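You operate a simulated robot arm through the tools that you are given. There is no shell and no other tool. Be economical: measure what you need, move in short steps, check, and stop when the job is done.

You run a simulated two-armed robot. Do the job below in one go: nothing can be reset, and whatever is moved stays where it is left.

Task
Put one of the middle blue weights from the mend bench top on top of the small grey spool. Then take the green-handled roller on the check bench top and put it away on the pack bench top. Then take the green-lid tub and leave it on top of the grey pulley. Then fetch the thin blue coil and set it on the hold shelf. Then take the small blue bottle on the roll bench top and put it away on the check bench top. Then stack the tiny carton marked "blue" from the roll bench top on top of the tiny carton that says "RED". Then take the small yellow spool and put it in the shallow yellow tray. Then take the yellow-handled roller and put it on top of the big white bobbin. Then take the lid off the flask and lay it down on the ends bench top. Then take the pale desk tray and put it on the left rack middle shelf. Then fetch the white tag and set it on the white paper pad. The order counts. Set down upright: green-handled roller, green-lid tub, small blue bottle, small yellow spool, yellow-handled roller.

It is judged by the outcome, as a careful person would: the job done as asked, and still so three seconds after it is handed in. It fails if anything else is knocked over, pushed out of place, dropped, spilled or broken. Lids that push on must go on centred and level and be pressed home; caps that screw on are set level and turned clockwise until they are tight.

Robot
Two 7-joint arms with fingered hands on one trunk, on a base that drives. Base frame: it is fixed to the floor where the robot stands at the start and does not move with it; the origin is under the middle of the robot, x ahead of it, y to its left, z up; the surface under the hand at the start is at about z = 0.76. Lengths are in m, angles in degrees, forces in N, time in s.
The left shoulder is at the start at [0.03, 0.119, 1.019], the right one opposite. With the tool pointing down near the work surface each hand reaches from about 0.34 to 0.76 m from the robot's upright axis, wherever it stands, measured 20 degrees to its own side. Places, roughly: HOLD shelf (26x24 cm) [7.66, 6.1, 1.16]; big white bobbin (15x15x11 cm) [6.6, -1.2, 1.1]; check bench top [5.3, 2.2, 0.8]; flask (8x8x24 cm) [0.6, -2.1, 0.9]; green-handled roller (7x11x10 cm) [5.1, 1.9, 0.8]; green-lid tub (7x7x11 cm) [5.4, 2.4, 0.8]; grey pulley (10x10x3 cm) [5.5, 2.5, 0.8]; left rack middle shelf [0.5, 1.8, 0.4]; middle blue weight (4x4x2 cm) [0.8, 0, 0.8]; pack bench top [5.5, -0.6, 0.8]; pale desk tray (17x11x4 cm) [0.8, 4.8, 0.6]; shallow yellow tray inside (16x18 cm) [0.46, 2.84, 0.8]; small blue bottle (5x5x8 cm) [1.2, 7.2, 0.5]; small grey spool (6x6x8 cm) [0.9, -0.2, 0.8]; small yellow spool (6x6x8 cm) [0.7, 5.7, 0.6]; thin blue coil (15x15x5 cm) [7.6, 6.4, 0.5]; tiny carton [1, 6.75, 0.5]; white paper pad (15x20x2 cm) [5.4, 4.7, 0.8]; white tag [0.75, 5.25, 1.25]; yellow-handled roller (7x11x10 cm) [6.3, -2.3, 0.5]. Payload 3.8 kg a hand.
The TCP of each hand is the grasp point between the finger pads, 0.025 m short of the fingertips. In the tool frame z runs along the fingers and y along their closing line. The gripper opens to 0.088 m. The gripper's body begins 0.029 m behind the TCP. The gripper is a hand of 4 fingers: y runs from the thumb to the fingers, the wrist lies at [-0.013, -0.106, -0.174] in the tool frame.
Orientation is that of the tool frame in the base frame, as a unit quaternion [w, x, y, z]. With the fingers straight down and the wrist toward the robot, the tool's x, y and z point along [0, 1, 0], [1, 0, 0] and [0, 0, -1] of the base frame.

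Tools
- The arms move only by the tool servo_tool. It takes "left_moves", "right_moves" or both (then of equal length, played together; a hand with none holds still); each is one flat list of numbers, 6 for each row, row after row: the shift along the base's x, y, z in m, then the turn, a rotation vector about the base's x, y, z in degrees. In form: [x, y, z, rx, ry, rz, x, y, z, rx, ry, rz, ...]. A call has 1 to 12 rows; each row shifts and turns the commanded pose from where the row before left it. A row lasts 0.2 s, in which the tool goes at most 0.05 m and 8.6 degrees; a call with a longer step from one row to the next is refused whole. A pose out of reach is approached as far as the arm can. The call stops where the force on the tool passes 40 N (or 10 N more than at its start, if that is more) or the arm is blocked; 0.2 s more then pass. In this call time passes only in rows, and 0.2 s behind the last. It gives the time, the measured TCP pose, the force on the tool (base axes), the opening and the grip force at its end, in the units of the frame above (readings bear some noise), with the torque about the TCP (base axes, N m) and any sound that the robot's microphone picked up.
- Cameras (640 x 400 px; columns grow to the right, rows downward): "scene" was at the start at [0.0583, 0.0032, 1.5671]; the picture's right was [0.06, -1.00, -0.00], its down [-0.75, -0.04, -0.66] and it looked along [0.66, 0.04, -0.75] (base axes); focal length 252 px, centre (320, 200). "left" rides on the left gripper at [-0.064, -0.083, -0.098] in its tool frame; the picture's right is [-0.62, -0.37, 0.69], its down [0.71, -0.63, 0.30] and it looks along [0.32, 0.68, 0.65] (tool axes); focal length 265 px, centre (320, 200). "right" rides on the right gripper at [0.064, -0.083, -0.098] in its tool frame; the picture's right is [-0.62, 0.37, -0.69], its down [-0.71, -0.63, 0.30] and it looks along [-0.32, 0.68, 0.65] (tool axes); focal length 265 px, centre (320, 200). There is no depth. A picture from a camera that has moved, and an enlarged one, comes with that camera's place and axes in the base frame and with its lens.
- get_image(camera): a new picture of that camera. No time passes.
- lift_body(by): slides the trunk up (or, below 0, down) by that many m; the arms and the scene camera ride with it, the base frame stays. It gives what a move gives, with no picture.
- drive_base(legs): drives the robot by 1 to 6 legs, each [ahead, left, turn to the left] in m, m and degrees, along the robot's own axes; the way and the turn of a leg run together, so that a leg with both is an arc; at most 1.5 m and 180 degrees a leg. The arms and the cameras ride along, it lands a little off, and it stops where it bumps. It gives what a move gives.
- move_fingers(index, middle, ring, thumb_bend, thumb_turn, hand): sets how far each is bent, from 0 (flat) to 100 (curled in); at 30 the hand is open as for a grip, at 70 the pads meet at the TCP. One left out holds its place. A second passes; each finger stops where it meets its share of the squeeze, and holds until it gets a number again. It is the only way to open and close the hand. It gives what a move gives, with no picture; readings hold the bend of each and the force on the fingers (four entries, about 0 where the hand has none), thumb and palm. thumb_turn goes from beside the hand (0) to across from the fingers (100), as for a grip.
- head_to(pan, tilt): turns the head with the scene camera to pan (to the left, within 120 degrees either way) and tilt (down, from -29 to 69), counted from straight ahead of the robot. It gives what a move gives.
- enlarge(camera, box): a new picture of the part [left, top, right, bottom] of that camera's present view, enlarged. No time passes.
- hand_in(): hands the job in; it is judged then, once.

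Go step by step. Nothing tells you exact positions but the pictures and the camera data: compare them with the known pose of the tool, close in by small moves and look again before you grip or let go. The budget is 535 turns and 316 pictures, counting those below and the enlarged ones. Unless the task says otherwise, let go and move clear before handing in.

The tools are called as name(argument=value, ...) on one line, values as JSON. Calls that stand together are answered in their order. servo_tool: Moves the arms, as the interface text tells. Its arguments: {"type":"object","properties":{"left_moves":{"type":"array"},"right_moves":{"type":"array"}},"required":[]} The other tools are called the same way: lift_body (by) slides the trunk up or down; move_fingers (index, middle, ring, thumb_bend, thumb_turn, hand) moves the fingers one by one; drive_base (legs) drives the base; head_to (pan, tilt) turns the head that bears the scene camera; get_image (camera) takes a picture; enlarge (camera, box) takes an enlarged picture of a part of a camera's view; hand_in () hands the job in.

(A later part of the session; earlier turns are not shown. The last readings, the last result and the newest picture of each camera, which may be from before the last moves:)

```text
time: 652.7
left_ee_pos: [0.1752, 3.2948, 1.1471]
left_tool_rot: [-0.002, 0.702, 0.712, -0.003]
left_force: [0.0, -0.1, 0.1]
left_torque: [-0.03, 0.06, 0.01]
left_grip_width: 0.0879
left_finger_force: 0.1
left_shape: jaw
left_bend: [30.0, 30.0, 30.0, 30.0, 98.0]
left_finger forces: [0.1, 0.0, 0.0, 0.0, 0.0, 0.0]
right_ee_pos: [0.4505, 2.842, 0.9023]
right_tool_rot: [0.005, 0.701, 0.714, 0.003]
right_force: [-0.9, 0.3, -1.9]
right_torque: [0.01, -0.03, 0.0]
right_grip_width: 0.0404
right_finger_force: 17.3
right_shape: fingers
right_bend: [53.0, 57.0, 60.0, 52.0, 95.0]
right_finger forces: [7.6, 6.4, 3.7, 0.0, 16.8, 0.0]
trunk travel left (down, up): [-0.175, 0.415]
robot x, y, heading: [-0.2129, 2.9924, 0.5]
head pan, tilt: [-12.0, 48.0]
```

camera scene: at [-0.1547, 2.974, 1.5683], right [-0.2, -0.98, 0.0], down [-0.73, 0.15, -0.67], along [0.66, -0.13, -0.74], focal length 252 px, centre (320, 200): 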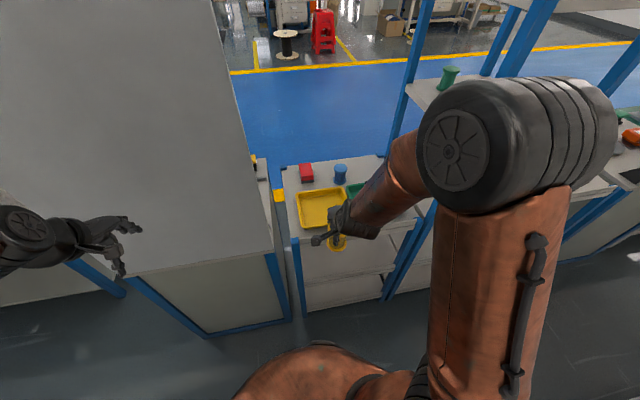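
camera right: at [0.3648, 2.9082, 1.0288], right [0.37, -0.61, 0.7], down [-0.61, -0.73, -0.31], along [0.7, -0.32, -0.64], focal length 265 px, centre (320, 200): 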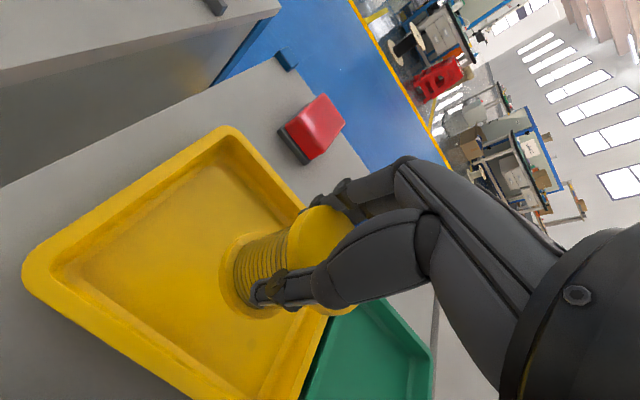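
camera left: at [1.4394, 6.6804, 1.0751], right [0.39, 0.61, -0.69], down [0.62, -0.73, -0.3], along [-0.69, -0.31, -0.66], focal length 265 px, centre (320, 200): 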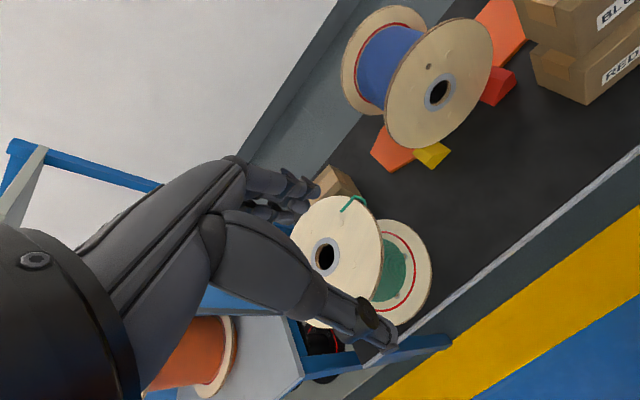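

Not yet touching; continue.

servo_tool(right_moves=[0, 0, -0.004, 0, 0, 0, 0, 0, -0.004, 0, 0, 0, 0, 0, 0, 0, 0, 0])

servo_tool(right_moves=[0, 0, -0.004, 0, 0, 0, 0, 0, -0.003, 0, 0, 0, 0, 0, 0, 0, 0, 0])

get_image(camera="right")

```text
time: 653.5
left_ee_pos: [0.1763, 3.2925, 1.1458]
left_tool_rot: [-0.001, 0.702, 0.712, -0.002]
left_force: [0.3, 0.0, 0.3]
left_torque: [0.02, -0.01, -0.01]
left_grip_width: 0.0881
left_finger_force: 0.0
left_shape: jaw
left_bend: [30.0, 30.0, 30.0, 30.0, 98.0]
left_finger forces: [0.0, 0.0, 0.0, 0.1, 0.1, 0.0]
right_ee_pos: [0.451, 2.842, 0.8955]
right_tool_rot: [0.006, 0.701, 0.713, 0.002]
right_force: [-0.1, 0.3, -2.3]
right_torque: [-0.02, 0.02, -0.02]
right_grip_width: 0.04
right_finger_force: 17.4
right_shape: fingers
right_bend: [53.0, 57.0, 60.0, 52.0, 95.0]
right_finger forces: [7.6, 6.1, 3.8, 0.0, 16.9, 0.0]
trunk travel left (down, up): [-0.175, 0.415]
robot x, y, heading: [-0.2157, 2.9939, 0.7]
head pan, tilt: [-12.0, 48.0]
```

```text
time: 654.3
left_ee_pos: [0.1756, 3.2947, 1.1464]
left_tool_rot: [-0.002, 0.702, 0.712, -0.003]
left_force: [0.5, 0.8, -0.2]
left_torque: [0.03, 0.02, 0.01]
left_grip_width: 0.0879
left_finger_force: 0.1
left_shape: jaw
left_bend: [30.0, 30.0, 30.0, 30.0, 98.0]
left_finger forces: [0.1, 0.0, 0.0, 0.1, 0.1, 0.0]
right_ee_pos: [0.4516, 2.8421, 0.8867]
right_tool_rot: [0.006, 0.701, 0.713, 0.002]
right_force: [0.1, -0.3, -1.1]
right_torque: [0.01, 0.01, -0.02]
right_grip_width: 0.0401
right_finger_force: 17.5
right_shape: fingers
right_bend: [53.0, 57.0, 60.0, 52.0, 95.0]
right_finger forces: [7.6, 6.1, 3.8, 0.0, 16.9, 0.0]
trunk travel left (down, up): [-0.175, 0.415]
robot x, y, heading: [-0.2117, 2.988, 0.5]
head pan, tilt: [-12.0, 48.0]
```

```text
140 pictures are left
camera right: at [0.3648, 2.9059, 0.9848], right [0.37, -0.61, 0.7], down [-0.61, -0.73, -0.31], along [0.7, -0.32, -0.64], focal length 265 px, centre (320, 200)
```

right: 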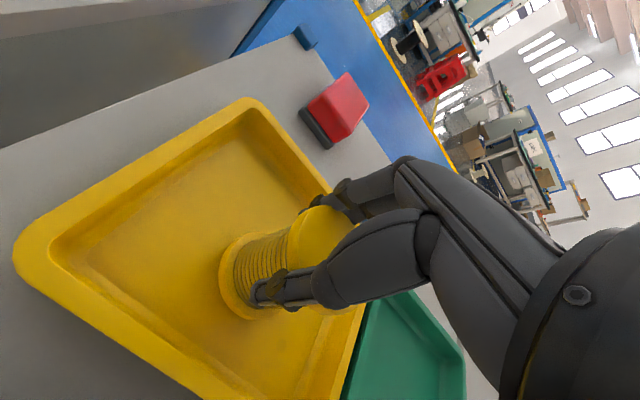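

servo_tool(right_moves=[0, 0, -0.004, 0, 0, 0, 0, 0, -0.004, 0, 0, 0, 0, 0, 0, 0, 0, 0])

servo_tool(right_moves=[0, 0, -0.004, 0, 0, 0, 0, 0, -0.003, 0, 0, 0, 0, 0, 0, 0, 0, 0])

servo_tool(right_moves=[0, 0, -0.004, 0, 0, 0, 0, 0, -0.003, 0, 0, 0, 0, 0, 0, 0, 0, 0])

```text
time: 655.1
left_ee_pos: [0.1754, 3.2942, 1.1452]
left_tool_rot: [-0.001, 0.702, 0.712, -0.002]
left_force: [0.2, 0.1, 0.9]
left_torque: [0.02, 0.01, -0.02]
left_grip_width: 0.0878
left_finger_force: 0.1
left_shape: jaw
left_bend: [30.0, 30.0, 30.0, 30.0, 98.0]
left_finger forces: [0.1, 0.0, 0.0, 0.1, 0.0, 0.1]
right_ee_pos: [0.4513, 2.8425, 0.8808]
right_tool_rot: [0.005, 0.701, 0.713, 0.002]
right_force: [0.9, 0.4, -2.3]
right_torque: [-0.02, 0.0, 0.02]
right_grip_width: 0.0403
right_finger_force: 17.2
right_shape: fingers
right_bend: [53.0, 57.0, 60.0, 52.0, 95.0]
right_finger forces: [7.6, 6.2, 3.9, 0.1, 16.9, 0.1]
trunk travel left (down, up): [-0.175, 0.415]
robot x, y, heading: [-0.2116, 2.9892, 0.4]
head pan, tilt: [-12.0, 48.0]
```

```text
time: 655.9
left_ee_pos: [0.1754, 3.2944, 1.1455]
left_tool_rot: [-0.001, 0.702, 0.712, -0.002]
left_force: [1.1, -0.6, -0.9]
left_torque: [-0.01, 0.0, 0.02]
left_grip_width: 0.088
left_finger_force: 0.0
left_shape: jaw
left_bend: [30.0, 30.0, 30.0, 30.0, 98.0]
left_finger forces: [0.0, 0.0, 0.0, 0.1, 0.0, 0.0]
right_ee_pos: [0.4517, 2.8421, 0.8747]
right_tool_rot: [0.007, 0.701, 0.713, 0.003]
right_force: [-0.3, -0.3, 5.8]
right_torque: [-0.04, -0.1, 0.03]
right_grip_width: 0.0397
right_finger_force: 18.8
right_shape: fingers
right_bend: [53.0, 57.0, 60.0, 52.0, 95.0]
right_finger forces: [7.9, 6.6, 4.0, 0.1, 18.2, 0.0]
trunk travel left (down, up): [-0.175, 0.415]
robot x, y, heading: [-0.2126, 2.9955, 0.6]
head pan, tilt: [-12.0, 48.0]
```

```text
time: 656.7
left_ee_pos: [0.1735, 3.2941, 1.1464]
left_tool_rot: [0.0, 0.702, 0.712, -0.001]
left_force: [1.0, 0.0, -0.5]
left_torque: [0.02, -0.07, 0.01]
left_grip_width: 0.0877
left_finger_force: 0.1
left_shape: jaw
left_bend: [30.0, 30.0, 30.0, 30.0, 98.0]
left_finger forces: [0.0, 0.0, 0.0, 0.0, 0.0, 0.1]
right_ee_pos: [0.4494, 2.843, 0.8703]
right_tool_rot: [0.009, 0.701, 0.713, 0.005]
right_force: [-2.2, 2.8, 26.8]
right_torque: [-0.21, -0.23, 0.02]
right_grip_width: 0.0389
right_finger_force: 22.0
right_shape: fingers
right_bend: [55.0, 57.0, 60.0, 53.0, 94.0]
right_finger forces: [7.7, 8.3, 5.1, 0.0, 21.8, 0.1]
trunk travel left (down, up): [-0.175, 0.415]
robot x, y, heading: [-0.2116, 2.9937, 0.6]
head pan, tilt: [-12.0, 48.0]
```

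Contact. Relieve the pressing, then release.

servo_tool(right_moves=[0, 0, 0.006, 0, 0, 0, 0, 0, 0, 0, 0, 0])

move_fingers(hand="right", index=28, middle=28, ring=28, thumb_bend=28)

get_image(camera="right")

```text
time: 657.3
left_ee_pos: [0.175, 3.2939, 1.1462]
left_tool_rot: [-0.001, 0.702, 0.712, -0.002]
left_force: [-0.2, -0.4, 0.5]
left_torque: [0.01, 0.01, -0.02]
left_grip_width: 0.088
left_finger_force: 0.2
left_shape: jaw
left_bend: [30.0, 30.0, 30.0, 30.0, 98.0]
left_finger forces: [0.1, 0.1, 0.1, 0.0, 0.0, 0.1]
right_ee_pos: [0.4476, 2.8432, 0.871]
right_tool_rot: [0.005, 0.701, 0.713, 0.0]
right_force: [0.6, 2.5, 11.1]
right_torque: [-0.15, -0.31, 0.09]
right_grip_width: 0.0391
right_finger_force: 20.0
right_shape: fingers
right_bend: [55.0, 57.0, 60.0, 54.0, 94.0]
right_finger forces: [8.4, 7.7, 4.8, 0.1, 18.2, 0.1]
trunk travel left (down, up): [-0.175, 0.415]
robot x, y, heading: [-0.2148, 2.9891, 0.4]
head pan, tilt: [-12.0, 48.0]
```

```text
time: 658.3
left_ee_pos: [0.1751, 3.2944, 1.1452]
left_tool_rot: [-0.001, 0.702, 0.712, -0.002]
left_force: [-0.2, -0.2, 0.5]
left_torque: [-0.01, -0.01, -0.03]
left_grip_width: 0.0883
left_finger_force: 0.1
left_shape: jaw
left_bend: [30.0, 30.0, 30.0, 30.0, 98.0]
left_finger forces: [0.1, 0.1, 0.0, 0.0, 0.0, 0.0]
right_ee_pos: [0.4503, 2.844, 0.8709]
right_tool_rot: [0.006, 0.701, 0.713, 0.002]
right_force: [0.3, 0.6, -0.5]
right_torque: [0.01, -0.01, 0.02]
right_grip_width: 0.0885
right_finger_force: 0.1
right_shape: fingers
right_bend: [28.0, 28.0, 28.0, 28.0, 97.0]
right_finger forces: [0.0, 0.0, 0.0, 0.0, 0.0, 0.0]
trunk travel left (down, up): [-0.175, 0.415]
robot x, y, heading: [-0.2142, 2.991, 0.7]
head pan, tilt: [-12.0, 48.0]
```

```text
139 pictures are left
camera right: at [0.3643, 2.9067, 0.9684], right [0.37, -0.61, 0.7], down [-0.61, -0.73, -0.31], along [0.7, -0.32, -0.64], focal length 265 px, centre (320, 200)
```

right: 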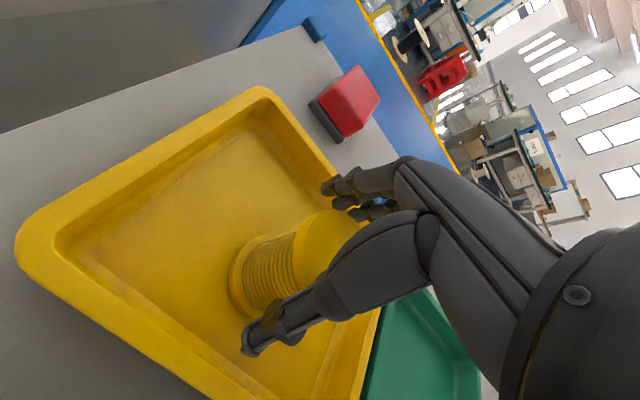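

Spool stands upright in the tray, off the walls. Raise the hand and retreat.

servo_tool(right_moves=[0, 0, 0.02, 0, 0, 0, 0, 0, 0.03, 0, 0, 0, 0, 0, 0.04, 0, 0, 0, 0, 0, 0.04, 0, 0, 0, -0.04, 0, 0.02, 0, 0, 0, -0.04, 0, 0.02, 0, 0, 0, -0.04, 0, 0, 0, 0, 0, -0.04, 0, 0, 0, 0, 0, -0.04, 0, 0, 0, 0, 0, -0.03, 0, 0, 0, 0, 0])

enlarge(camera="scene", box=[260, 140, 420, 260])

```text
time: 660.5
left_ee_pos: [0.1753, 3.2932, 1.1472]
left_tool_rot: [-0.001, 0.702, 0.712, -0.002]
left_force: [0.0, 0.1, -0.6]
left_torque: [-0.01, 0.04, 0.0]
left_grip_width: 0.088
left_finger_force: 0.1
left_shape: jaw
left_bend: [30.0, 30.0, 30.0, 30.0, 98.0]
left_finger forces: [0.0, 0.0, 0.0, 0.0, 0.0, 0.1]
right_ee_pos: [0.2199, 2.8414, 1.0429]
right_tool_rot: [0.006, 0.701, 0.713, 0.003]
right_force: [0.6, -0.4, -0.3]
right_torque: [0.01, 0.01, 0.0]
right_grip_width: 0.0884
right_finger_force: 0.0
right_shape: fingers
right_bend: [28.0, 28.0, 28.0, 28.0, 97.0]
right_finger forces: [0.1, 0.0, 0.1, 0.0, 0.0, 0.1]
trunk travel left (down, up): [-0.175, 0.415]
robot x, y, heading: [-0.2123, 2.9906, 0.6]
head pan, tilt: [-12.0, 48.0]
```

```text
3.33 times, centred on (340, 200) of scene
camera zoom: at [-0.1556, 2.9735, 1.5683], right [-0.2, -0.98, 0.0], down [-0.73, 0.15, -0.67], along [0.66, -0.13, -0.74], focal length 839 px, centre (253, 200)
```

zoom: 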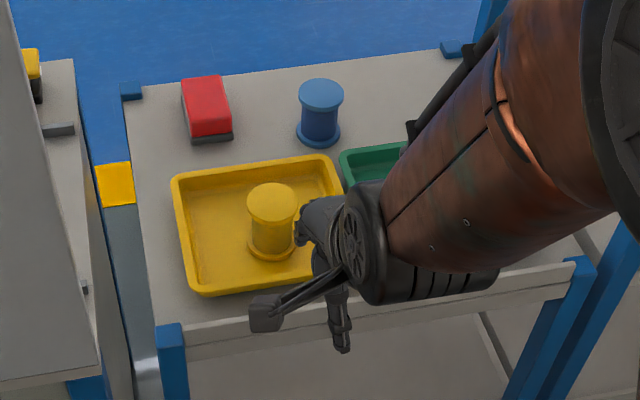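

Yellow spool done. Next the yellow-handled roller near (6.3, −2.3) to go on the bobbin. Long drive: up the corridor, around, and down the aisle.

drive_base(legs=[[-0.04, 0, -0.6], [0, 1.5, 0], [0, 1.5, 0]])

drive_base(legs=[[0, 1.5, 0], [0, 1.0, 0], [1.5, 0, 0], [1.3, 0, 0]])

```text
time: 675.4
left_ee_pos: [0.1355, 6.2713, 1.1466]
left_tool_rot: [-0.001, 0.709, 0.705, -0.002]
left_force: [0.4, -0.4, 0.3]
left_torque: [-0.03, 0.0, 0.02]
left_grip_width: 0.0878
left_finger_force: 0.2
left_shape: jaw
left_bend: [30.0, 30.0, 30.0, 30.0, 98.0]
left_finger forces: [0.1, 0.0, 0.0, 0.1, 0.1, 0.0]
right_ee_pos: [0.1703, 5.82, 1.0426]
right_tool_rot: [0.005, 0.708, 0.707, 0.002]
right_force: [0.1, -0.3, -0.9]
right_torque: [-0.03, -0.01, -0.01]
right_grip_width: 0.088
right_finger_force: 0.0
right_shape: fingers
right_bend: [28.0, 28.0, 28.0, 28.0, 97.0]
right_finger forces: [0.1, 0.0, 0.1, 0.0, 0.1, 0.0]
trunk travel left (down, up): [-0.175, 0.415]
robot x, y, heading: [-0.2592, 5.9723, -0.8]
head pan, tilt: [-12.0, 48.0]
```

```text
time: 700.9
left_ee_pos: [2.9531, 8.7218, 1.146]
left_tool_rot: [-0.001, 0.714, 0.701, -0.003]
left_force: [0.8, -0.3, 0.3]
left_torque: [-0.01, 0.0, -0.01]
left_grip_width: 0.0881
left_finger_force: 0.0
left_shape: jaw
left_bend: [30.0, 30.0, 30.0, 30.0, 98.0]
left_finger forces: [0.1, 0.0, 0.0, 0.0, 0.1, 0.0]
right_ee_pos: [2.9835, 8.2692, 1.042]
right_tool_rot: [0.005, 0.714, 0.7, 0.002]
right_force: [-0.6, 0.2, -0.4]
right_torque: [0.02, -0.04, 0.02]
right_grip_width: 0.0882
right_finger_force: 0.1
right_shape: fingers
right_bend: [28.0, 28.0, 28.0, 28.0, 97.0]
right_finger forces: [0.0, 0.0, 0.0, 0.0, 0.0, 0.1]
trunk travel left (down, up): [-0.175, 0.415]
robot x, y, heading: [2.5577, 8.4285, -1.5]
head pan, tilt: [-12.0, 48.0]
```

drive_base(legs=[[0.1, -1.5, 1.5], [0, -1.5, 0], [0, -1.5, 0], [0, -1.5, 0], [0, -1.5, 0], [0, -1.5, 0]])

drive_base(legs=[[0.5, -1.4, 0]])

head_to(pan=0, tilt=20)

get_image(camera="scene")

```text
refused: leg 1 is longer than a leg can be; nothing moved
```

```text
time: 708.2
left_ee_pos: [3.4256, 7.3142, 1.1447]
left_tool_rot: [-0.001, 0.714, 0.7, -0.002]
left_force: [-0.6, 0.7, 0.2]
left_torque: [-0.02, -0.01, 0.0]
left_grip_width: 0.0881
left_finger_force: 0.0
left_shape: jaw
left_bend: [30.0, 30.0, 30.0, 30.0, 98.0]
left_finger forces: [0.0, 0.1, 0.0, 0.1, 0.0, 0.1]
right_ee_pos: [3.4537, 6.8611, 1.0433]
right_tool_rot: [0.005, 0.713, 0.701, 0.001]
right_force: [-0.3, -0.2, -0.1]
right_torque: [-0.01, -0.01, -0.01]
right_grip_width: 0.0885
right_finger_force: 0.1
right_shape: fingers
right_bend: [28.0, 28.0, 28.0, 28.0, 97.0]
right_finger forces: [0.0, 0.0, 0.1, 0.0, 0.0, 0.0]
trunk travel left (down, up): [-0.175, 0.415]
robot x, y, heading: [3.0277, 7.0202, -1.6]
head pan, tilt: [-12.0, 48.0]
```

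```text
time: 709.2
left_ee_pos: [3.4244, 7.3144, 1.1451]
left_tool_rot: [-0.001, 0.715, 0.699, -0.003]
left_force: [0.8, -0.4, 0.8]
left_torque: [-0.01, -0.01, -0.01]
left_grip_width: 0.0883
left_finger_force: 0.0
left_shape: jaw
left_bend: [30.0, 30.0, 30.0, 30.0, 98.0]
left_finger forces: [0.1, 0.0, 0.0, 0.0, 0.0, 0.0]
right_ee_pos: [3.4547, 6.8611, 1.0417]
right_tool_rot: [0.006, 0.714, 0.701, 0.002]
right_force: [-0.4, 0.6, -0.3]
right_torque: [-0.01, 0.03, 0.0]
right_grip_width: 0.0884
right_finger_force: 0.0
right_shape: fingers
right_bend: [28.0, 28.0, 28.0, 28.0, 97.0]
right_finger forces: [0.0, 0.0, 0.0, 0.0, 0.0, 0.0]
trunk travel left (down, up): [-0.175, 0.415]
robot x, y, heading: [3.0282, 7.0234, -1.6]
head pan, tilt: [0.0, 20.0]
```

```text
137 pictures are left
camera scene: at [3.1, 7.0216, 1.6111], right [-0.03, -1.0, 0.0], down [-0.34, 0.01, -0.94], along [0.94, -0.02, -0.34], focal length 252 px, centre (320, 200)
```

scene: 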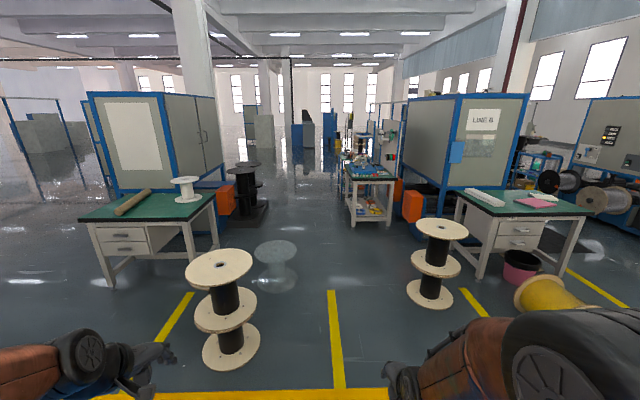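

drive_base(legs=[[-0.2, 0, 1.6], [0, -1.5, 0], [0, -1.5, 0], [0, -1.5, 0], [0, -1.5, 0], [0, -1.5, 0]])

drive_base(legs=[[0, -1.4, 0]])

get_image(camera="scene")

```text
time: 746.0
left_ee_pos: [3.4441, -0.1905, 1.1459]
left_tool_rot: [-0.002, 0.699, 0.715, -0.002]
left_force: [-0.8, 0.3, -0.6]
left_torque: [-0.01, -0.02, -0.04]
left_grip_width: 0.0884
left_finger_force: 0.1
left_shape: jaw
left_bend: [30.0, 30.0, 30.0, 30.0, 98.0]
left_finger forces: [0.1, 0.0, 0.0, 0.0, 0.0, 0.0]
right_ee_pos: [3.4911, -0.6422, 1.0427]
right_tool_rot: [0.006, 0.698, 0.716, 0.003]
right_force: [0.2, 0.1, 0.3]
right_torque: [-0.02, -0.02, -0.02]
right_grip_width: 0.0884
right_finger_force: 0.1
right_shape: fingers
right_bend: [28.0, 28.0, 28.0, 28.0, 97.0]
right_finger forces: [0.0, 0.1, 0.0, 0.1, 0.0, 0.1]
trunk travel left (down, up): [-0.175, 0.415]
robot x, y, heading: [3.0568, -0.4972, 1.3]
head pan, tilt: [0.0, 20.0]
```

```text
time: 753.0
left_ee_pos: [3.4674, -1.593, 1.1457]
left_tool_rot: [-0.002, 0.699, 0.715, -0.001]
left_force: [-0.2, -0.1, 0.8]
left_torque: [0.02, -0.04, 0.02]
left_grip_width: 0.0878
left_finger_force: 0.1
left_shape: jaw
left_bend: [30.0, 30.0, 30.0, 30.0, 98.0]
left_finger forces: [0.0, 0.0, 0.0, 0.0, 0.1, 0.1]
right_ee_pos: [3.5169, -2.0473, 1.0432]
right_tool_rot: [0.005, 0.698, 0.717, 0.002]
right_force: [-0.1, -0.2, 0.1]
right_torque: [0.03, 0.0, -0.03]
right_grip_width: 0.0882
right_finger_force: 0.2
right_shape: fingers
right_bend: [28.0, 28.0, 28.0, 28.0, 97.0]
right_finger forces: [0.0, 0.1, 0.1, 0.1, 0.0, 0.0]
trunk travel left (down, up): [-0.175, 0.415]
robot x, y, heading: [3.0802, -1.9029, 1.1]
head pan, tilt: [0.0, 20.0]
```

```text
136 pictures are left
camera scene: at [3.1565, -1.9015, 1.6112], right [0.02, -1.0, 0.0], down [-0.34, -0.01, -0.94], along [0.94, 0.02, -0.34], focal length 252 px, centre (320, 200)
```

scene: 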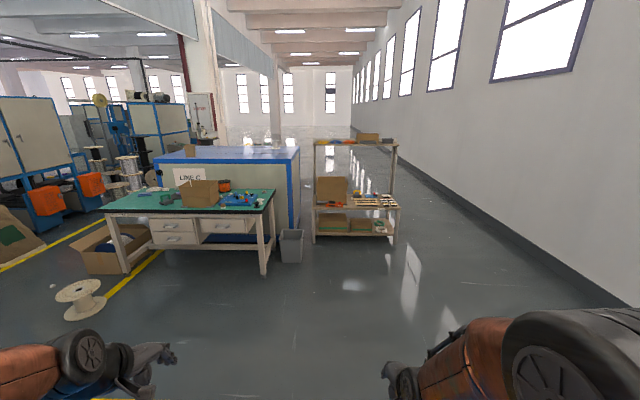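

enlarge(camera="scene", box=[240, 120, 420, 270])

```text
2.67 times, centred on (330, 195) of scene
camera zoom: at [3.1565, -1.9015, 1.6112], right [0.02, -1.0, 0.0], down [-0.34, -0.01, -0.94], along [0.94, 0.02, -0.34], focal length 672 px, centre (293, 213)
```

zoom: 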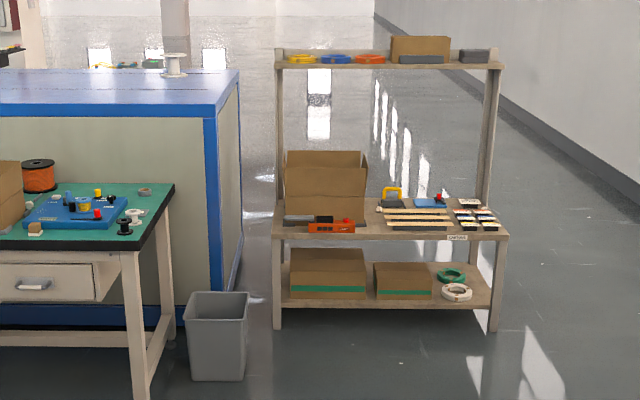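

The bobbin is on top of the LINE C machine; the yellow roller sits on the rack's middle shelf (z≈0.5) near (6.3, −2.3). Drive up to the rack.

drive_base(legs=[[1.4, -0.2, -1.1], [0.85, -0.12, 0]])

lift_body(by=-0.17)

head_to(pan=0, tilt=35)

get_image(camera="scene")

```text
time: 764.2
left_ee_pos: [5.7078, -1.9107, 1.1458]
left_tool_rot: [-0.001, 0.705, 0.709, -0.003]
left_force: [0.1, 0.4, 0.2]
left_torque: [0.0, 0.01, -0.01]
left_grip_width: 0.0879
left_finger_force: 0.0
left_shape: jaw
left_bend: [30.0, 30.0, 30.0, 30.0, 98.0]
left_finger forces: [0.0, 0.0, 0.0, 0.1, 0.1, 0.0]
right_ee_pos: [5.7486, -2.3639, 1.0427]
right_tool_rot: [0.005, 0.705, 0.709, 0.001]
right_force: [0.4, 0.1, 0.0]
right_torque: [0.01, 0.01, 0.01]
right_grip_width: 0.0884
right_finger_force: 0.0
right_shape: fingers
right_bend: [28.0, 28.0, 28.0, 28.0, 97.0]
right_finger forces: [0.1, 0.1, 0.0, 0.0, 0.0, 0.0]
trunk travel left (down, up): [-0.175, 0.415]
robot x, y, heading: [5.318, -2.2102, -0.0]
head pan, tilt: [0.0, 20.0]
```

```text
time: 766.1
left_ee_pos: [5.7092, -1.9111, 0.9768]
left_tool_rot: [-0.001, 0.705, 0.709, -0.003]
left_force: [-0.1, 0.0, 0.2]
left_torque: [-0.02, -0.04, 0.0]
left_grip_width: 0.0881
left_finger_force: 0.0
left_shape: jaw
left_bend: [30.0, 30.0, 30.0, 30.0, 98.0]
left_finger forces: [0.0, 0.1, 0.0, 0.1, 0.0, 0.0]
right_ee_pos: [5.7494, -2.3642, 0.8726]
right_tool_rot: [0.006, 0.704, 0.71, 0.002]
right_force: [-0.7, 0.1, -0.2]
right_torque: [0.02, 0.0, -0.02]
right_grip_width: 0.0882
right_finger_force: 0.0
right_shape: fingers
right_bend: [28.0, 28.0, 28.0, 28.0, 97.0]
right_finger forces: [0.1, 0.1, 0.1, 0.0, 0.0, 0.0]
trunk travel left (down, up): [-0.005, 0.585]
robot x, y, heading: [5.3181, -2.2097, -0.4]
head pan, tilt: [0.0, 20.0]
```

```text
time: 766.9
left_ee_pos: [5.7079, -1.9109, 0.9758]
left_tool_rot: [0.0, 0.706, 0.709, -0.003]
left_force: [-0.4, -0.1, 0.7]
left_torque: [-0.03, 0.0, 0.02]
left_grip_width: 0.088
left_finger_force: 0.0
left_shape: jaw
left_bend: [30.0, 30.0, 30.0, 30.0, 98.0]
left_finger forces: [0.1, 0.1, 0.0, 0.0, 0.0, 0.0]
right_ee_pos: [5.7493, -2.3626, 0.8725]
right_tool_rot: [0.007, 0.705, 0.709, 0.002]
right_force: [0.0, -0.1, 0.4]
right_torque: [-0.03, -0.04, 0.04]
right_grip_width: 0.0887
right_finger_force: 0.0
right_shape: fingers
right_bend: [28.0, 28.0, 28.0, 28.0, 97.0]
right_finger forces: [0.0, 0.0, 0.0, 0.0, 0.1, 0.1]
trunk travel left (down, up): [-0.005, 0.585]
robot x, y, heading: [5.3183, -2.2098, 0.3]
head pan, tilt: [0.0, 35.0]
```

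```text
134 pictures are left
camera scene: at [5.3867, -2.2119, 1.4174], right [0.0, -1.0, 0.0], down [-0.57, 0.0, -0.82], along [0.82, 0.0, -0.57], focal length 252 px, centre (320, 200)
```

scene: 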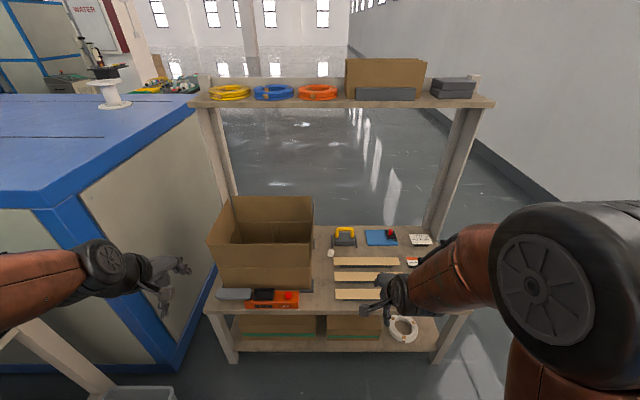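

Roller at about (6.30, −2.34). Move forward 0.27 m and look with the hand camera.

drive_base(legs=[[0.27, -0.02, 0]])

get_image(camera="right")

head_to(pan=-5, tilt=45)

enlarge(camera="scene", box=[270, 100, 450, 250])

```text
time: 768.8
left_ee_pos: [5.9854, -1.9313, 0.976]
left_tool_rot: [-0.002, 0.705, 0.709, -0.002]
left_force: [0.1, -0.6, -0.3]
left_torque: [0.0, -0.01, 0.05]
left_grip_width: 0.088
left_finger_force: 0.0
left_shape: jaw
left_bend: [30.0, 30.0, 30.0, 30.0, 98.0]
left_finger forces: [0.0, 0.1, 0.0, 0.0, 0.0, 0.1]
right_ee_pos: [6.0239, -2.3834, 0.8723]
right_tool_rot: [0.006, 0.704, 0.71, 0.002]
right_force: [0.1, 0.3, 0.3]
right_torque: [0.01, 0.05, 0.01]
right_grip_width: 0.0884
right_finger_force: 0.0
right_shape: fingers
right_bend: [28.0, 28.0, 28.0, 28.0, 97.0]
right_finger forces: [0.0, 0.0, 0.0, 0.0, 0.0, 0.0]
trunk travel left (down, up): [-0.005, 0.585]
robot x, y, heading: [5.5923, -2.2335, 0.1]
head pan, tilt: [0.0, 35.0]
```

```text
133 pictures are left
camera right: at [5.9396, -2.3182, 0.969], right [0.37, -0.61, 0.7], down [-0.62, -0.72, -0.31], along [0.69, -0.32, -0.65], focal length 265 px, centre (320, 200)
```

right: 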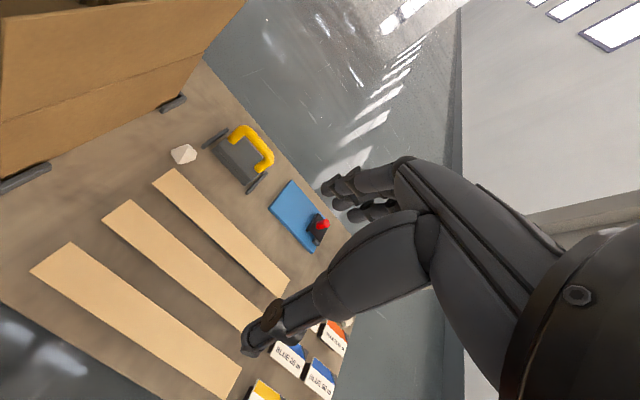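

```text
time: 769.5
left_ee_pos: [5.9846, -1.9309, 0.9753]
left_tool_rot: [-0.001, 0.705, 0.709, -0.003]
left_force: [-0.1, 0.1, -0.2]
left_torque: [0.0, 0.01, -0.01]
left_grip_width: 0.088
left_finger_force: 0.0
left_shape: jaw
left_bend: [30.0, 30.0, 30.0, 30.0, 98.0]
left_finger forces: [0.0, 0.0, 0.1, 0.0, 0.0, 0.1]
right_ee_pos: [6.0252, -2.3837, 0.8726]
right_tool_rot: [0.005, 0.703, 0.711, 0.002]
right_force: [-0.3, -0.4, -1.1]
right_torque: [0.03, 0.01, -0.01]
right_grip_width: 0.0884
right_finger_force: 0.0
right_shape: fingers
right_bend: [28.0, 28.0, 28.0, 28.0, 97.0]
right_finger forces: [0.1, 0.0, 0.1, 0.1, 0.1, 0.0]
trunk travel left (down, up): [-0.005, 0.585]
robot x, y, heading: [5.5952, -2.2332, -0.1]
head pan, tilt: [-5.0, 45.0]
```

```text
2.67 times, centred on (360, 175) of scene
camera zoom: at [5.6551, -2.2391, 1.4025], right [-0.09, -1.0, 0.0], down [-0.7, 0.06, -0.71], along [0.7, -0.06, -0.71], focal length 672 px, centre (213, 267)
```

zoom: 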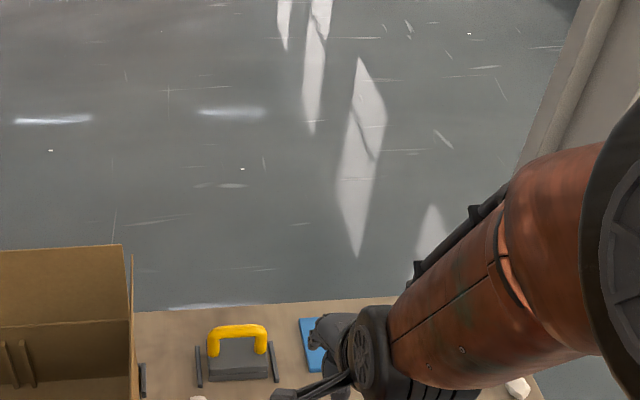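

The yellow handle's bar runs along y, which suits the normal hand orientation. Bar ≈ (6.32, −2.33, 0.58). Move above it.

servo_tool(right_moves=[0.037, 0.007, -0.019, 0, 0, 0, 0.037, 0.007, -0.019, 0, 0, 0, 0.037, 0.007, -0.019, 0, 0, 0, 0.037, 0.007, -0.019, 0, 0, 0, 0.037, 0.007, -0.019, 0, 0, 0, 0.037, 0.007, -0.019, 0, 0, 0, 0.037, 0.007, -0.019, 0, 0, 0, 0.036, 0.005, -0.019, 0, 0, 0, 0, 0, 0, 0, 0, 0])

get_image(camera="right")

enlarge(camera="scene", box=[270, 160, 430, 280])

```text
time: 771.5
left_ee_pos: [5.9849, -1.9313, 0.9768]
left_tool_rot: [-0.002, 0.705, 0.709, -0.003]
left_force: [-0.4, 0.6, -0.2]
left_torque: [-0.02, 0.0, 0.0]
left_grip_width: 0.0878
left_finger_force: 0.0
left_shape: jaw
left_bend: [30.0, 30.0, 30.0, 30.0, 98.0]
left_finger forces: [0.1, 0.1, 0.0, 0.0, 0.0, 0.1]
right_ee_pos: [6.3195, -2.3276, 0.7195]
right_tool_rot: [0.005, 0.704, 0.711, 0.001]
right_force: [-0.5, -1.0, -0.3]
right_torque: [0.02, 0.0, 0.0]
right_grip_width: 0.0885
right_finger_force: 0.1
right_shape: fingers
right_bend: [28.0, 28.0, 28.0, 28.0, 97.0]
right_finger forces: [0.0, 0.0, 0.0, 0.2, 0.0, 0.0]
trunk travel left (down, up): [-0.005, 0.585]
robot x, y, heading: [5.5938, -2.2364, 0.1]
head pan, tilt: [-5.0, 45.0]
```

```text
131 pictures are left
camera right: at [6.2343, -2.2639, 0.8171], right [0.37, -0.61, 0.7], down [-0.62, -0.72, -0.31], along [0.69, -0.32, -0.65], focal length 265 px, centre (320, 200)
```

right: 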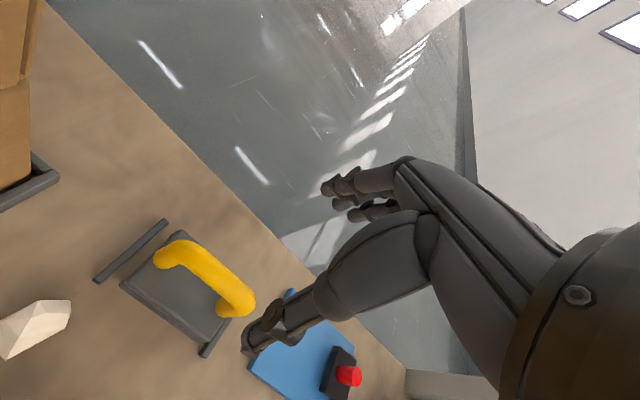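

```text
3.33 times, centred on (350, 220) of scene
camera zoom: at [5.6548, -2.239, 1.4025], right [-0.09, -1.0, 0.0], down [-0.7, 0.06, -0.71], along [0.7, -0.06, -0.71], focal length 839 px, centre (220, 133)
```

zoom: 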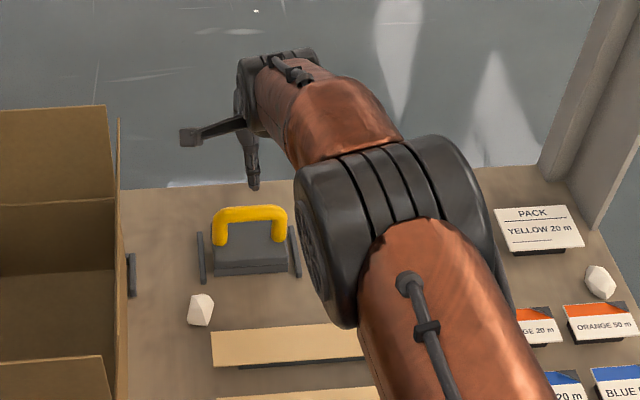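

Aligned within a few mm. Lower to the bar (TCP ≈ 0.594) and close.

servo_tool(right_moves=[-0.001, 0.003, -0.04, 0, 0, 0, 0, 0, -0.04, 0, 0, 0, 0, 0, -0.03, 0, 0, 0, 0, 0, -0.015, 0, 0, 0, 0, 0, 0, 0, 0, 0])

move_fingers(hand="right", index=75, middle=75, ring=75, thumb_bend=75)

get_image(camera="right")

```text
time: 772.7
left_ee_pos: [5.9836, -1.9309, 0.9763]
left_tool_rot: [-0.001, 0.705, 0.709, -0.002]
left_force: [-0.3, -0.5, -0.7]
left_torque: [-0.01, -0.02, 0.01]
left_grip_width: 0.088
left_finger_force: 0.0
left_shape: jaw
left_bend: [30.0, 30.0, 30.0, 30.0, 98.0]
left_finger forces: [0.0, 0.0, 0.0, 0.0, 0.1, 0.0]
right_ee_pos: [6.3119, -2.3255, 0.6064]
right_tool_rot: [0.006, 0.704, 0.71, 0.001]
right_force: [0.1, 1.0, -0.4]
right_torque: [0.0, -0.01, 0.01]
right_grip_width: 0.0887
right_finger_force: 0.1
right_shape: fingers
right_bend: [28.0, 28.0, 28.0, 28.0, 97.0]
right_finger forces: [0.1, 0.0, 0.0, 0.0, 0.0, 0.1]
right hand out of reach, approached as far as the arm can: row 4
trunk travel left (down, up): [-0.005, 0.585]
robot x, y, heading: [5.593, -2.2362, -0.2]
head pan, tilt: [-5.0, 45.0]
```

```text
time: 773.7
left_ee_pos: [5.9844, -1.9308, 0.977]
left_tool_rot: [-0.001, 0.705, 0.709, -0.002]
left_force: [0.8, 0.0, 0.2]
left_torque: [0.01, 0.03, 0.01]
left_grip_width: 0.0879
left_finger_force: 0.0
left_shape: jaw
left_bend: [30.0, 30.0, 30.0, 30.0, 98.0]
left_finger forces: [0.1, 0.0, 0.0, 0.0, 0.1, 0.0]
right_ee_pos: [6.3122, -2.3254, 0.6058]
right_tool_rot: [0.006, 0.703, 0.711, 0.003]
right_force: [0.1, -0.2, -2.7]
right_torque: [0.05, -0.01, 0.0]
right_grip_width: 0.0089
right_finger_force: 13.2
right_shape: fingers
right_bend: [73.0, 73.0, 74.0, 66.0, 93.0]
right_finger forces: [8.7, 4.1, 1.3, 0.0, 13.1, 0.1]
trunk travel left (down, up): [-0.005, 0.585]
robot x, y, heading: [5.597, -2.2278, 0.0]
head pan, tilt: [-5.0, 45.0]
```

```text
129 pictures are left
camera right: at [6.2262, -2.2607, 0.7024], right [0.37, -0.61, 0.7], down [-0.62, -0.72, -0.31], along [0.69, -0.32, -0.65], focal length 265 px, centre (320, 200)
```

right: 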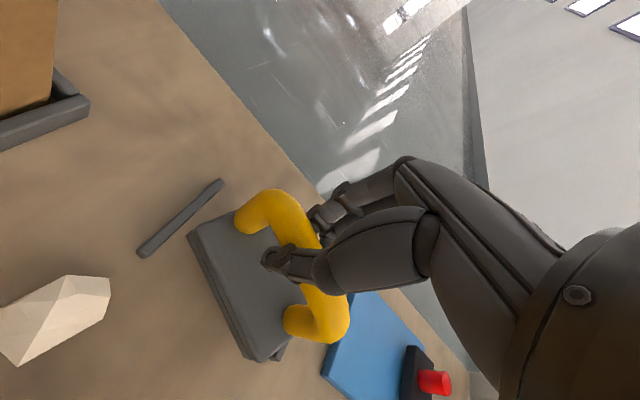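

Same kind of grip as with the green roller (13 N). Lift and check.

servo_tool(right_moves=[0, 0, 0.02, 0, 0, 0, 0, 0, 0.03, 0, 0, 0, 0, 0, 0.04, 0, 0, 0, 0, 0, 0, 0, 0, 0])

get_image(camera="right")

enlarge(camera="scene", box=[270, 160, 430, 280])

```text
time: 774.7
left_ee_pos: [5.9833, -1.9301, 0.9764]
left_tool_rot: [-0.002, 0.706, 0.709, -0.002]
left_force: [0.2, -0.3, -0.5]
left_torque: [-0.01, 0.01, -0.02]
left_grip_width: 0.0879
left_finger_force: 0.2
left_shape: jaw
left_bend: [30.0, 30.0, 30.0, 30.0, 98.0]
left_finger forces: [0.0, 0.1, 0.0, 0.0, 0.1, 0.1]
right_ee_pos: [6.3114, -2.324, 0.6971]
right_tool_rot: [0.005, 0.704, 0.71, 0.002]
right_force: [-0.5, 0.4, -3.4]
right_torque: [0.04, 0.02, 0.03]
right_grip_width: 0.0087
right_finger_force: 13.3
right_shape: fingers
right_bend: [73.0, 73.0, 75.0, 66.0, 93.0]
right_finger forces: [8.5, 4.1, 1.2, 0.0, 12.9, 0.0]
trunk travel left (down, up): [-0.005, 0.585]
robot x, y, heading: [5.5942, -2.2308, -0.1]
head pan, tilt: [-5.0, 45.0]
```

```text
128 pictures are left
camera right: at [6.2258, -2.2591, 0.7938], right [0.37, -0.61, 0.7], down [-0.62, -0.72, -0.31], along [0.69, -0.32, -0.64], focal length 265 px, centre (320, 200)
```

right: 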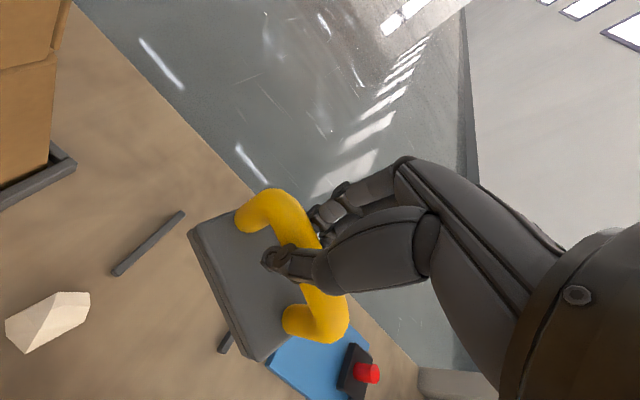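

```text
3.33 times, centred on (350, 220) of scene
camera zoom: at [5.6557, -2.2392, 1.4024], right [-0.09, -1.0, 0.0], down [-0.7, 0.06, -0.71], along [0.7, -0.06, -0.71], focal length 839 px, centre (220, 133)
```

zoom: 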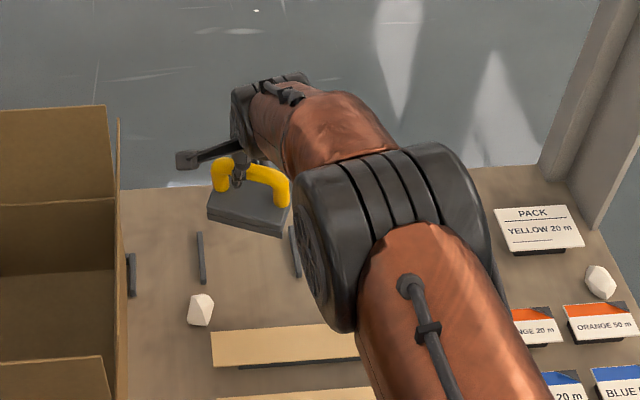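

The roller is held. The bobbin is near the back edge of the machine (≈(6.67, −1.2)), so I must get behind it. Let me back off and look at the passage right of the rack.

servo_tool(right_moves=[-0.02, 0, 0.04, 0, 0, 0, -0.045, 0, 0.02, 0, 0, 0, -0.045, 0, 0.02, 0, 0, 0, -0.045, 0, 0.02, 0, 0, 0, -0.045, 0, 0.02, 0, 0, 0, -0.045, 0, 0.02, 0, 0, 0, -0.03, 0, 0.02, 0, 0, 0])

drive_base(legs=[[-0.45, 0, 0]])

lift_body(by=0.4)

head_to(pan=-20, tilt=25)

get_image(camera="scene")

head_to(pan=35, tilt=25)

get_image(camera="scene")

```text
time: 776.3
left_ee_pos: [5.985, -1.9298, 0.9752]
left_tool_rot: [-0.001, 0.705, 0.709, -0.002]
left_force: [0.4, 0.4, -0.6]
left_torque: [0.02, -0.01, -0.04]
left_grip_width: 0.088
left_finger_force: 0.1
left_shape: jaw
left_bend: [30.0, 30.0, 30.0, 30.0, 98.0]
left_finger forces: [0.1, 0.0, 0.0, 0.0, 0.0, 0.1]
right_ee_pos: [6.0346, -2.3242, 0.8586]
right_tool_rot: [0.006, 0.704, 0.71, 0.001]
right_force: [0.3, 0.2, -2.6]
right_torque: [0.01, -0.05, -0.03]
right_grip_width: 0.0085
right_finger_force: 12.5
right_shape: fingers
right_bend: [73.0, 74.0, 75.0, 66.0, 93.0]
right_finger forces: [7.6, 4.1, 1.0, 0.0, 12.2, 0.1]
trunk travel left (down, up): [-0.005, 0.585]
robot x, y, heading: [5.592, -2.2336, 0.2]
head pan, tilt: [-5.0, 45.0]
```

```text
time: 779.0
left_ee_pos: [5.5421, -1.9318, 0.9751]
left_tool_rot: [-0.001, 0.707, 0.707, -0.002]
left_force: [0.8, -0.3, -0.5]
left_torque: [0.02, 0.01, -0.02]
left_grip_width: 0.0879
left_finger_force: 0.1
left_shape: jaw
left_bend: [30.0, 30.0, 30.0, 30.0, 98.0]
left_finger forces: [0.0, 0.1, 0.0, 0.0, 0.0, 0.1]
right_ee_pos: [5.5909, -2.3253, 0.8584]
right_tool_rot: [0.005, 0.706, 0.708, 0.002]
right_force: [0.9, -0.2, -3.7]
right_torque: [0.03, -0.02, 0.01]
right_grip_width: 0.0081
right_finger_force: 12.3
right_shape: fingers
right_bend: [73.0, 74.0, 75.0, 66.0, 93.0]
right_finger forces: [7.8, 4.1, 1.0, 0.1, 12.1, 0.0]
trunk travel left (down, up): [-0.005, 0.585]
robot x, y, heading: [5.1476, -2.2298, -0.5]
head pan, tilt: [-5.0, 45.0]
```

```text
time: 782.8
left_ee_pos: [5.5416, -1.932, 1.3755]
left_tool_rot: [-0.001, 0.707, 0.707, -0.002]
left_force: [0.6, -0.4, -0.2]
left_torque: [0.0, 0.0, 0.03]
left_grip_width: 0.0878
left_finger_force: 0.0
left_shape: jaw
left_bend: [30.0, 30.0, 30.0, 30.0, 98.0]
left_finger forces: [0.0, 0.0, 0.1, 0.0, 0.0, 0.0]
right_ee_pos: [5.5902, -2.3267, 1.2581]
right_tool_rot: [0.006, 0.705, 0.709, 0.001]
right_force: [0.1, 1.1, -3.0]
right_torque: [0.04, 0.0, -0.02]
right_grip_width: 0.0082
right_finger_force: 12.2
right_shape: fingers
right_bend: [73.0, 74.0, 75.0, 66.0, 93.0]
right_finger forces: [7.7, 4.2, 1.0, 0.0, 11.8, 0.0]
trunk travel left (down, up): [-0.405, 0.185]
robot x, y, heading: [5.1517, -2.2278, -0.3]
head pan, tilt: [-5.0, 45.0]
```

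```text
time: 783.7
left_ee_pos: [5.5422, -1.9311, 1.3759]
left_tool_rot: [-0.001, 0.708, 0.706, -0.002]
left_force: [0.3, -0.3, -0.4]
left_torque: [-0.01, -0.04, 0.02]
left_grip_width: 0.0881
left_finger_force: 0.0
left_shape: jaw
left_bend: [30.0, 30.0, 30.0, 30.0, 98.0]
left_finger forces: [0.0, 0.0, 0.1, 0.0, 0.0, 0.0]
right_ee_pos: [5.5905, -2.3264, 1.2571]
right_tool_rot: [0.005, 0.706, 0.708, 0.001]
right_force: [-0.6, 0.2, -3.7]
right_torque: [0.01, -0.01, 0.0]
right_grip_width: 0.0082
right_finger_force: 12.5
right_shape: fingers
right_bend: [73.0, 74.0, 75.0, 66.0, 93.0]
right_finger forces: [7.6, 4.1, 1.0, 0.0, 11.8, 0.1]
trunk travel left (down, up): [-0.405, 0.185]
robot x, y, heading: [5.147, -2.2296, -0.1]
head pan, tilt: [-20.0, 25.0]
```

```text
126 pictures are left
camera scene: at [5.2166, -2.263, 1.833], right [-0.35, -0.94, 0.0], down [-0.4, 0.15, -0.91], along [0.85, -0.31, -0.42], focal length 252 px, centre (320, 200)
```

scene: 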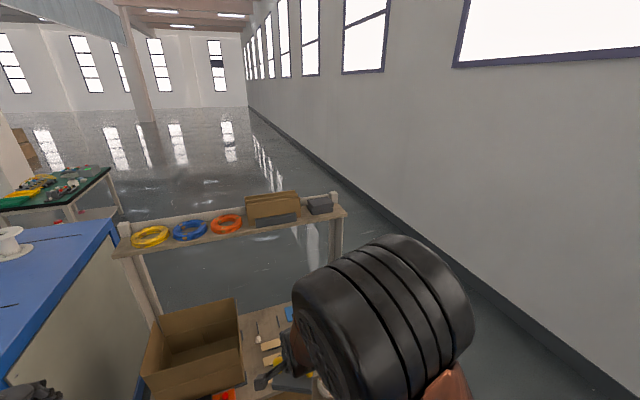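

```text
time: 784.9
left_ee_pos: [5.5428, -1.9326, 1.3757]
left_tool_rot: [-0.002, 0.707, 0.707, -0.002]
left_force: [0.0, -0.3, 0.7]
left_torque: [0.01, -0.03, 0.02]
left_grip_width: 0.0881
left_finger_force: 0.1
left_shape: jaw
left_bend: [30.0, 30.0, 30.0, 30.0, 98.0]
left_finger forces: [0.1, 0.1, 0.0, 0.0, 0.0, 0.0]
right_ee_pos: [5.5915, -2.326, 1.2583]
right_tool_rot: [0.005, 0.705, 0.709, 0.003]
right_force: [0.4, 0.1, -4.1]
right_torque: [0.01, -0.02, -0.01]
right_grip_width: 0.0083
right_finger_force: 12.2
right_shape: fingers
right_bend: [73.0, 74.0, 75.0, 66.0, 93.0]
right_finger forces: [7.7, 4.0, 0.9, 0.0, 11.8, 0.0]
trunk travel left (down, up): [-0.405, 0.185]
robot x, y, heading: [5.1486, -2.234, -0.3]
head pan, tilt: [35.0, 25.0]
```

```text
125 pictures are left
camera scene: at [5.2059, -2.1787, 1.833], right [0.57, -0.82, 0.0], down [-0.35, -0.24, -0.91], along [0.75, 0.52, -0.42], focal length 252 px, centre (320, 200)
```

scene: 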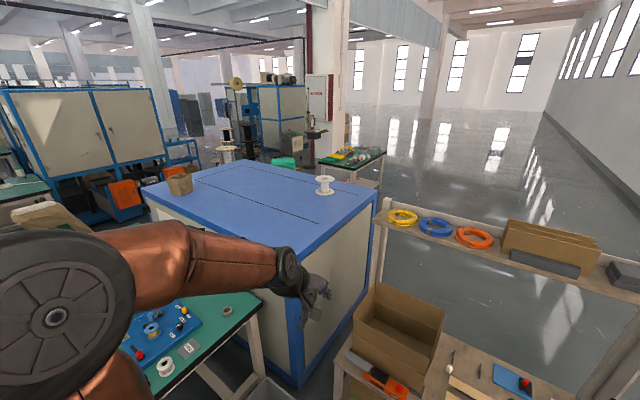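

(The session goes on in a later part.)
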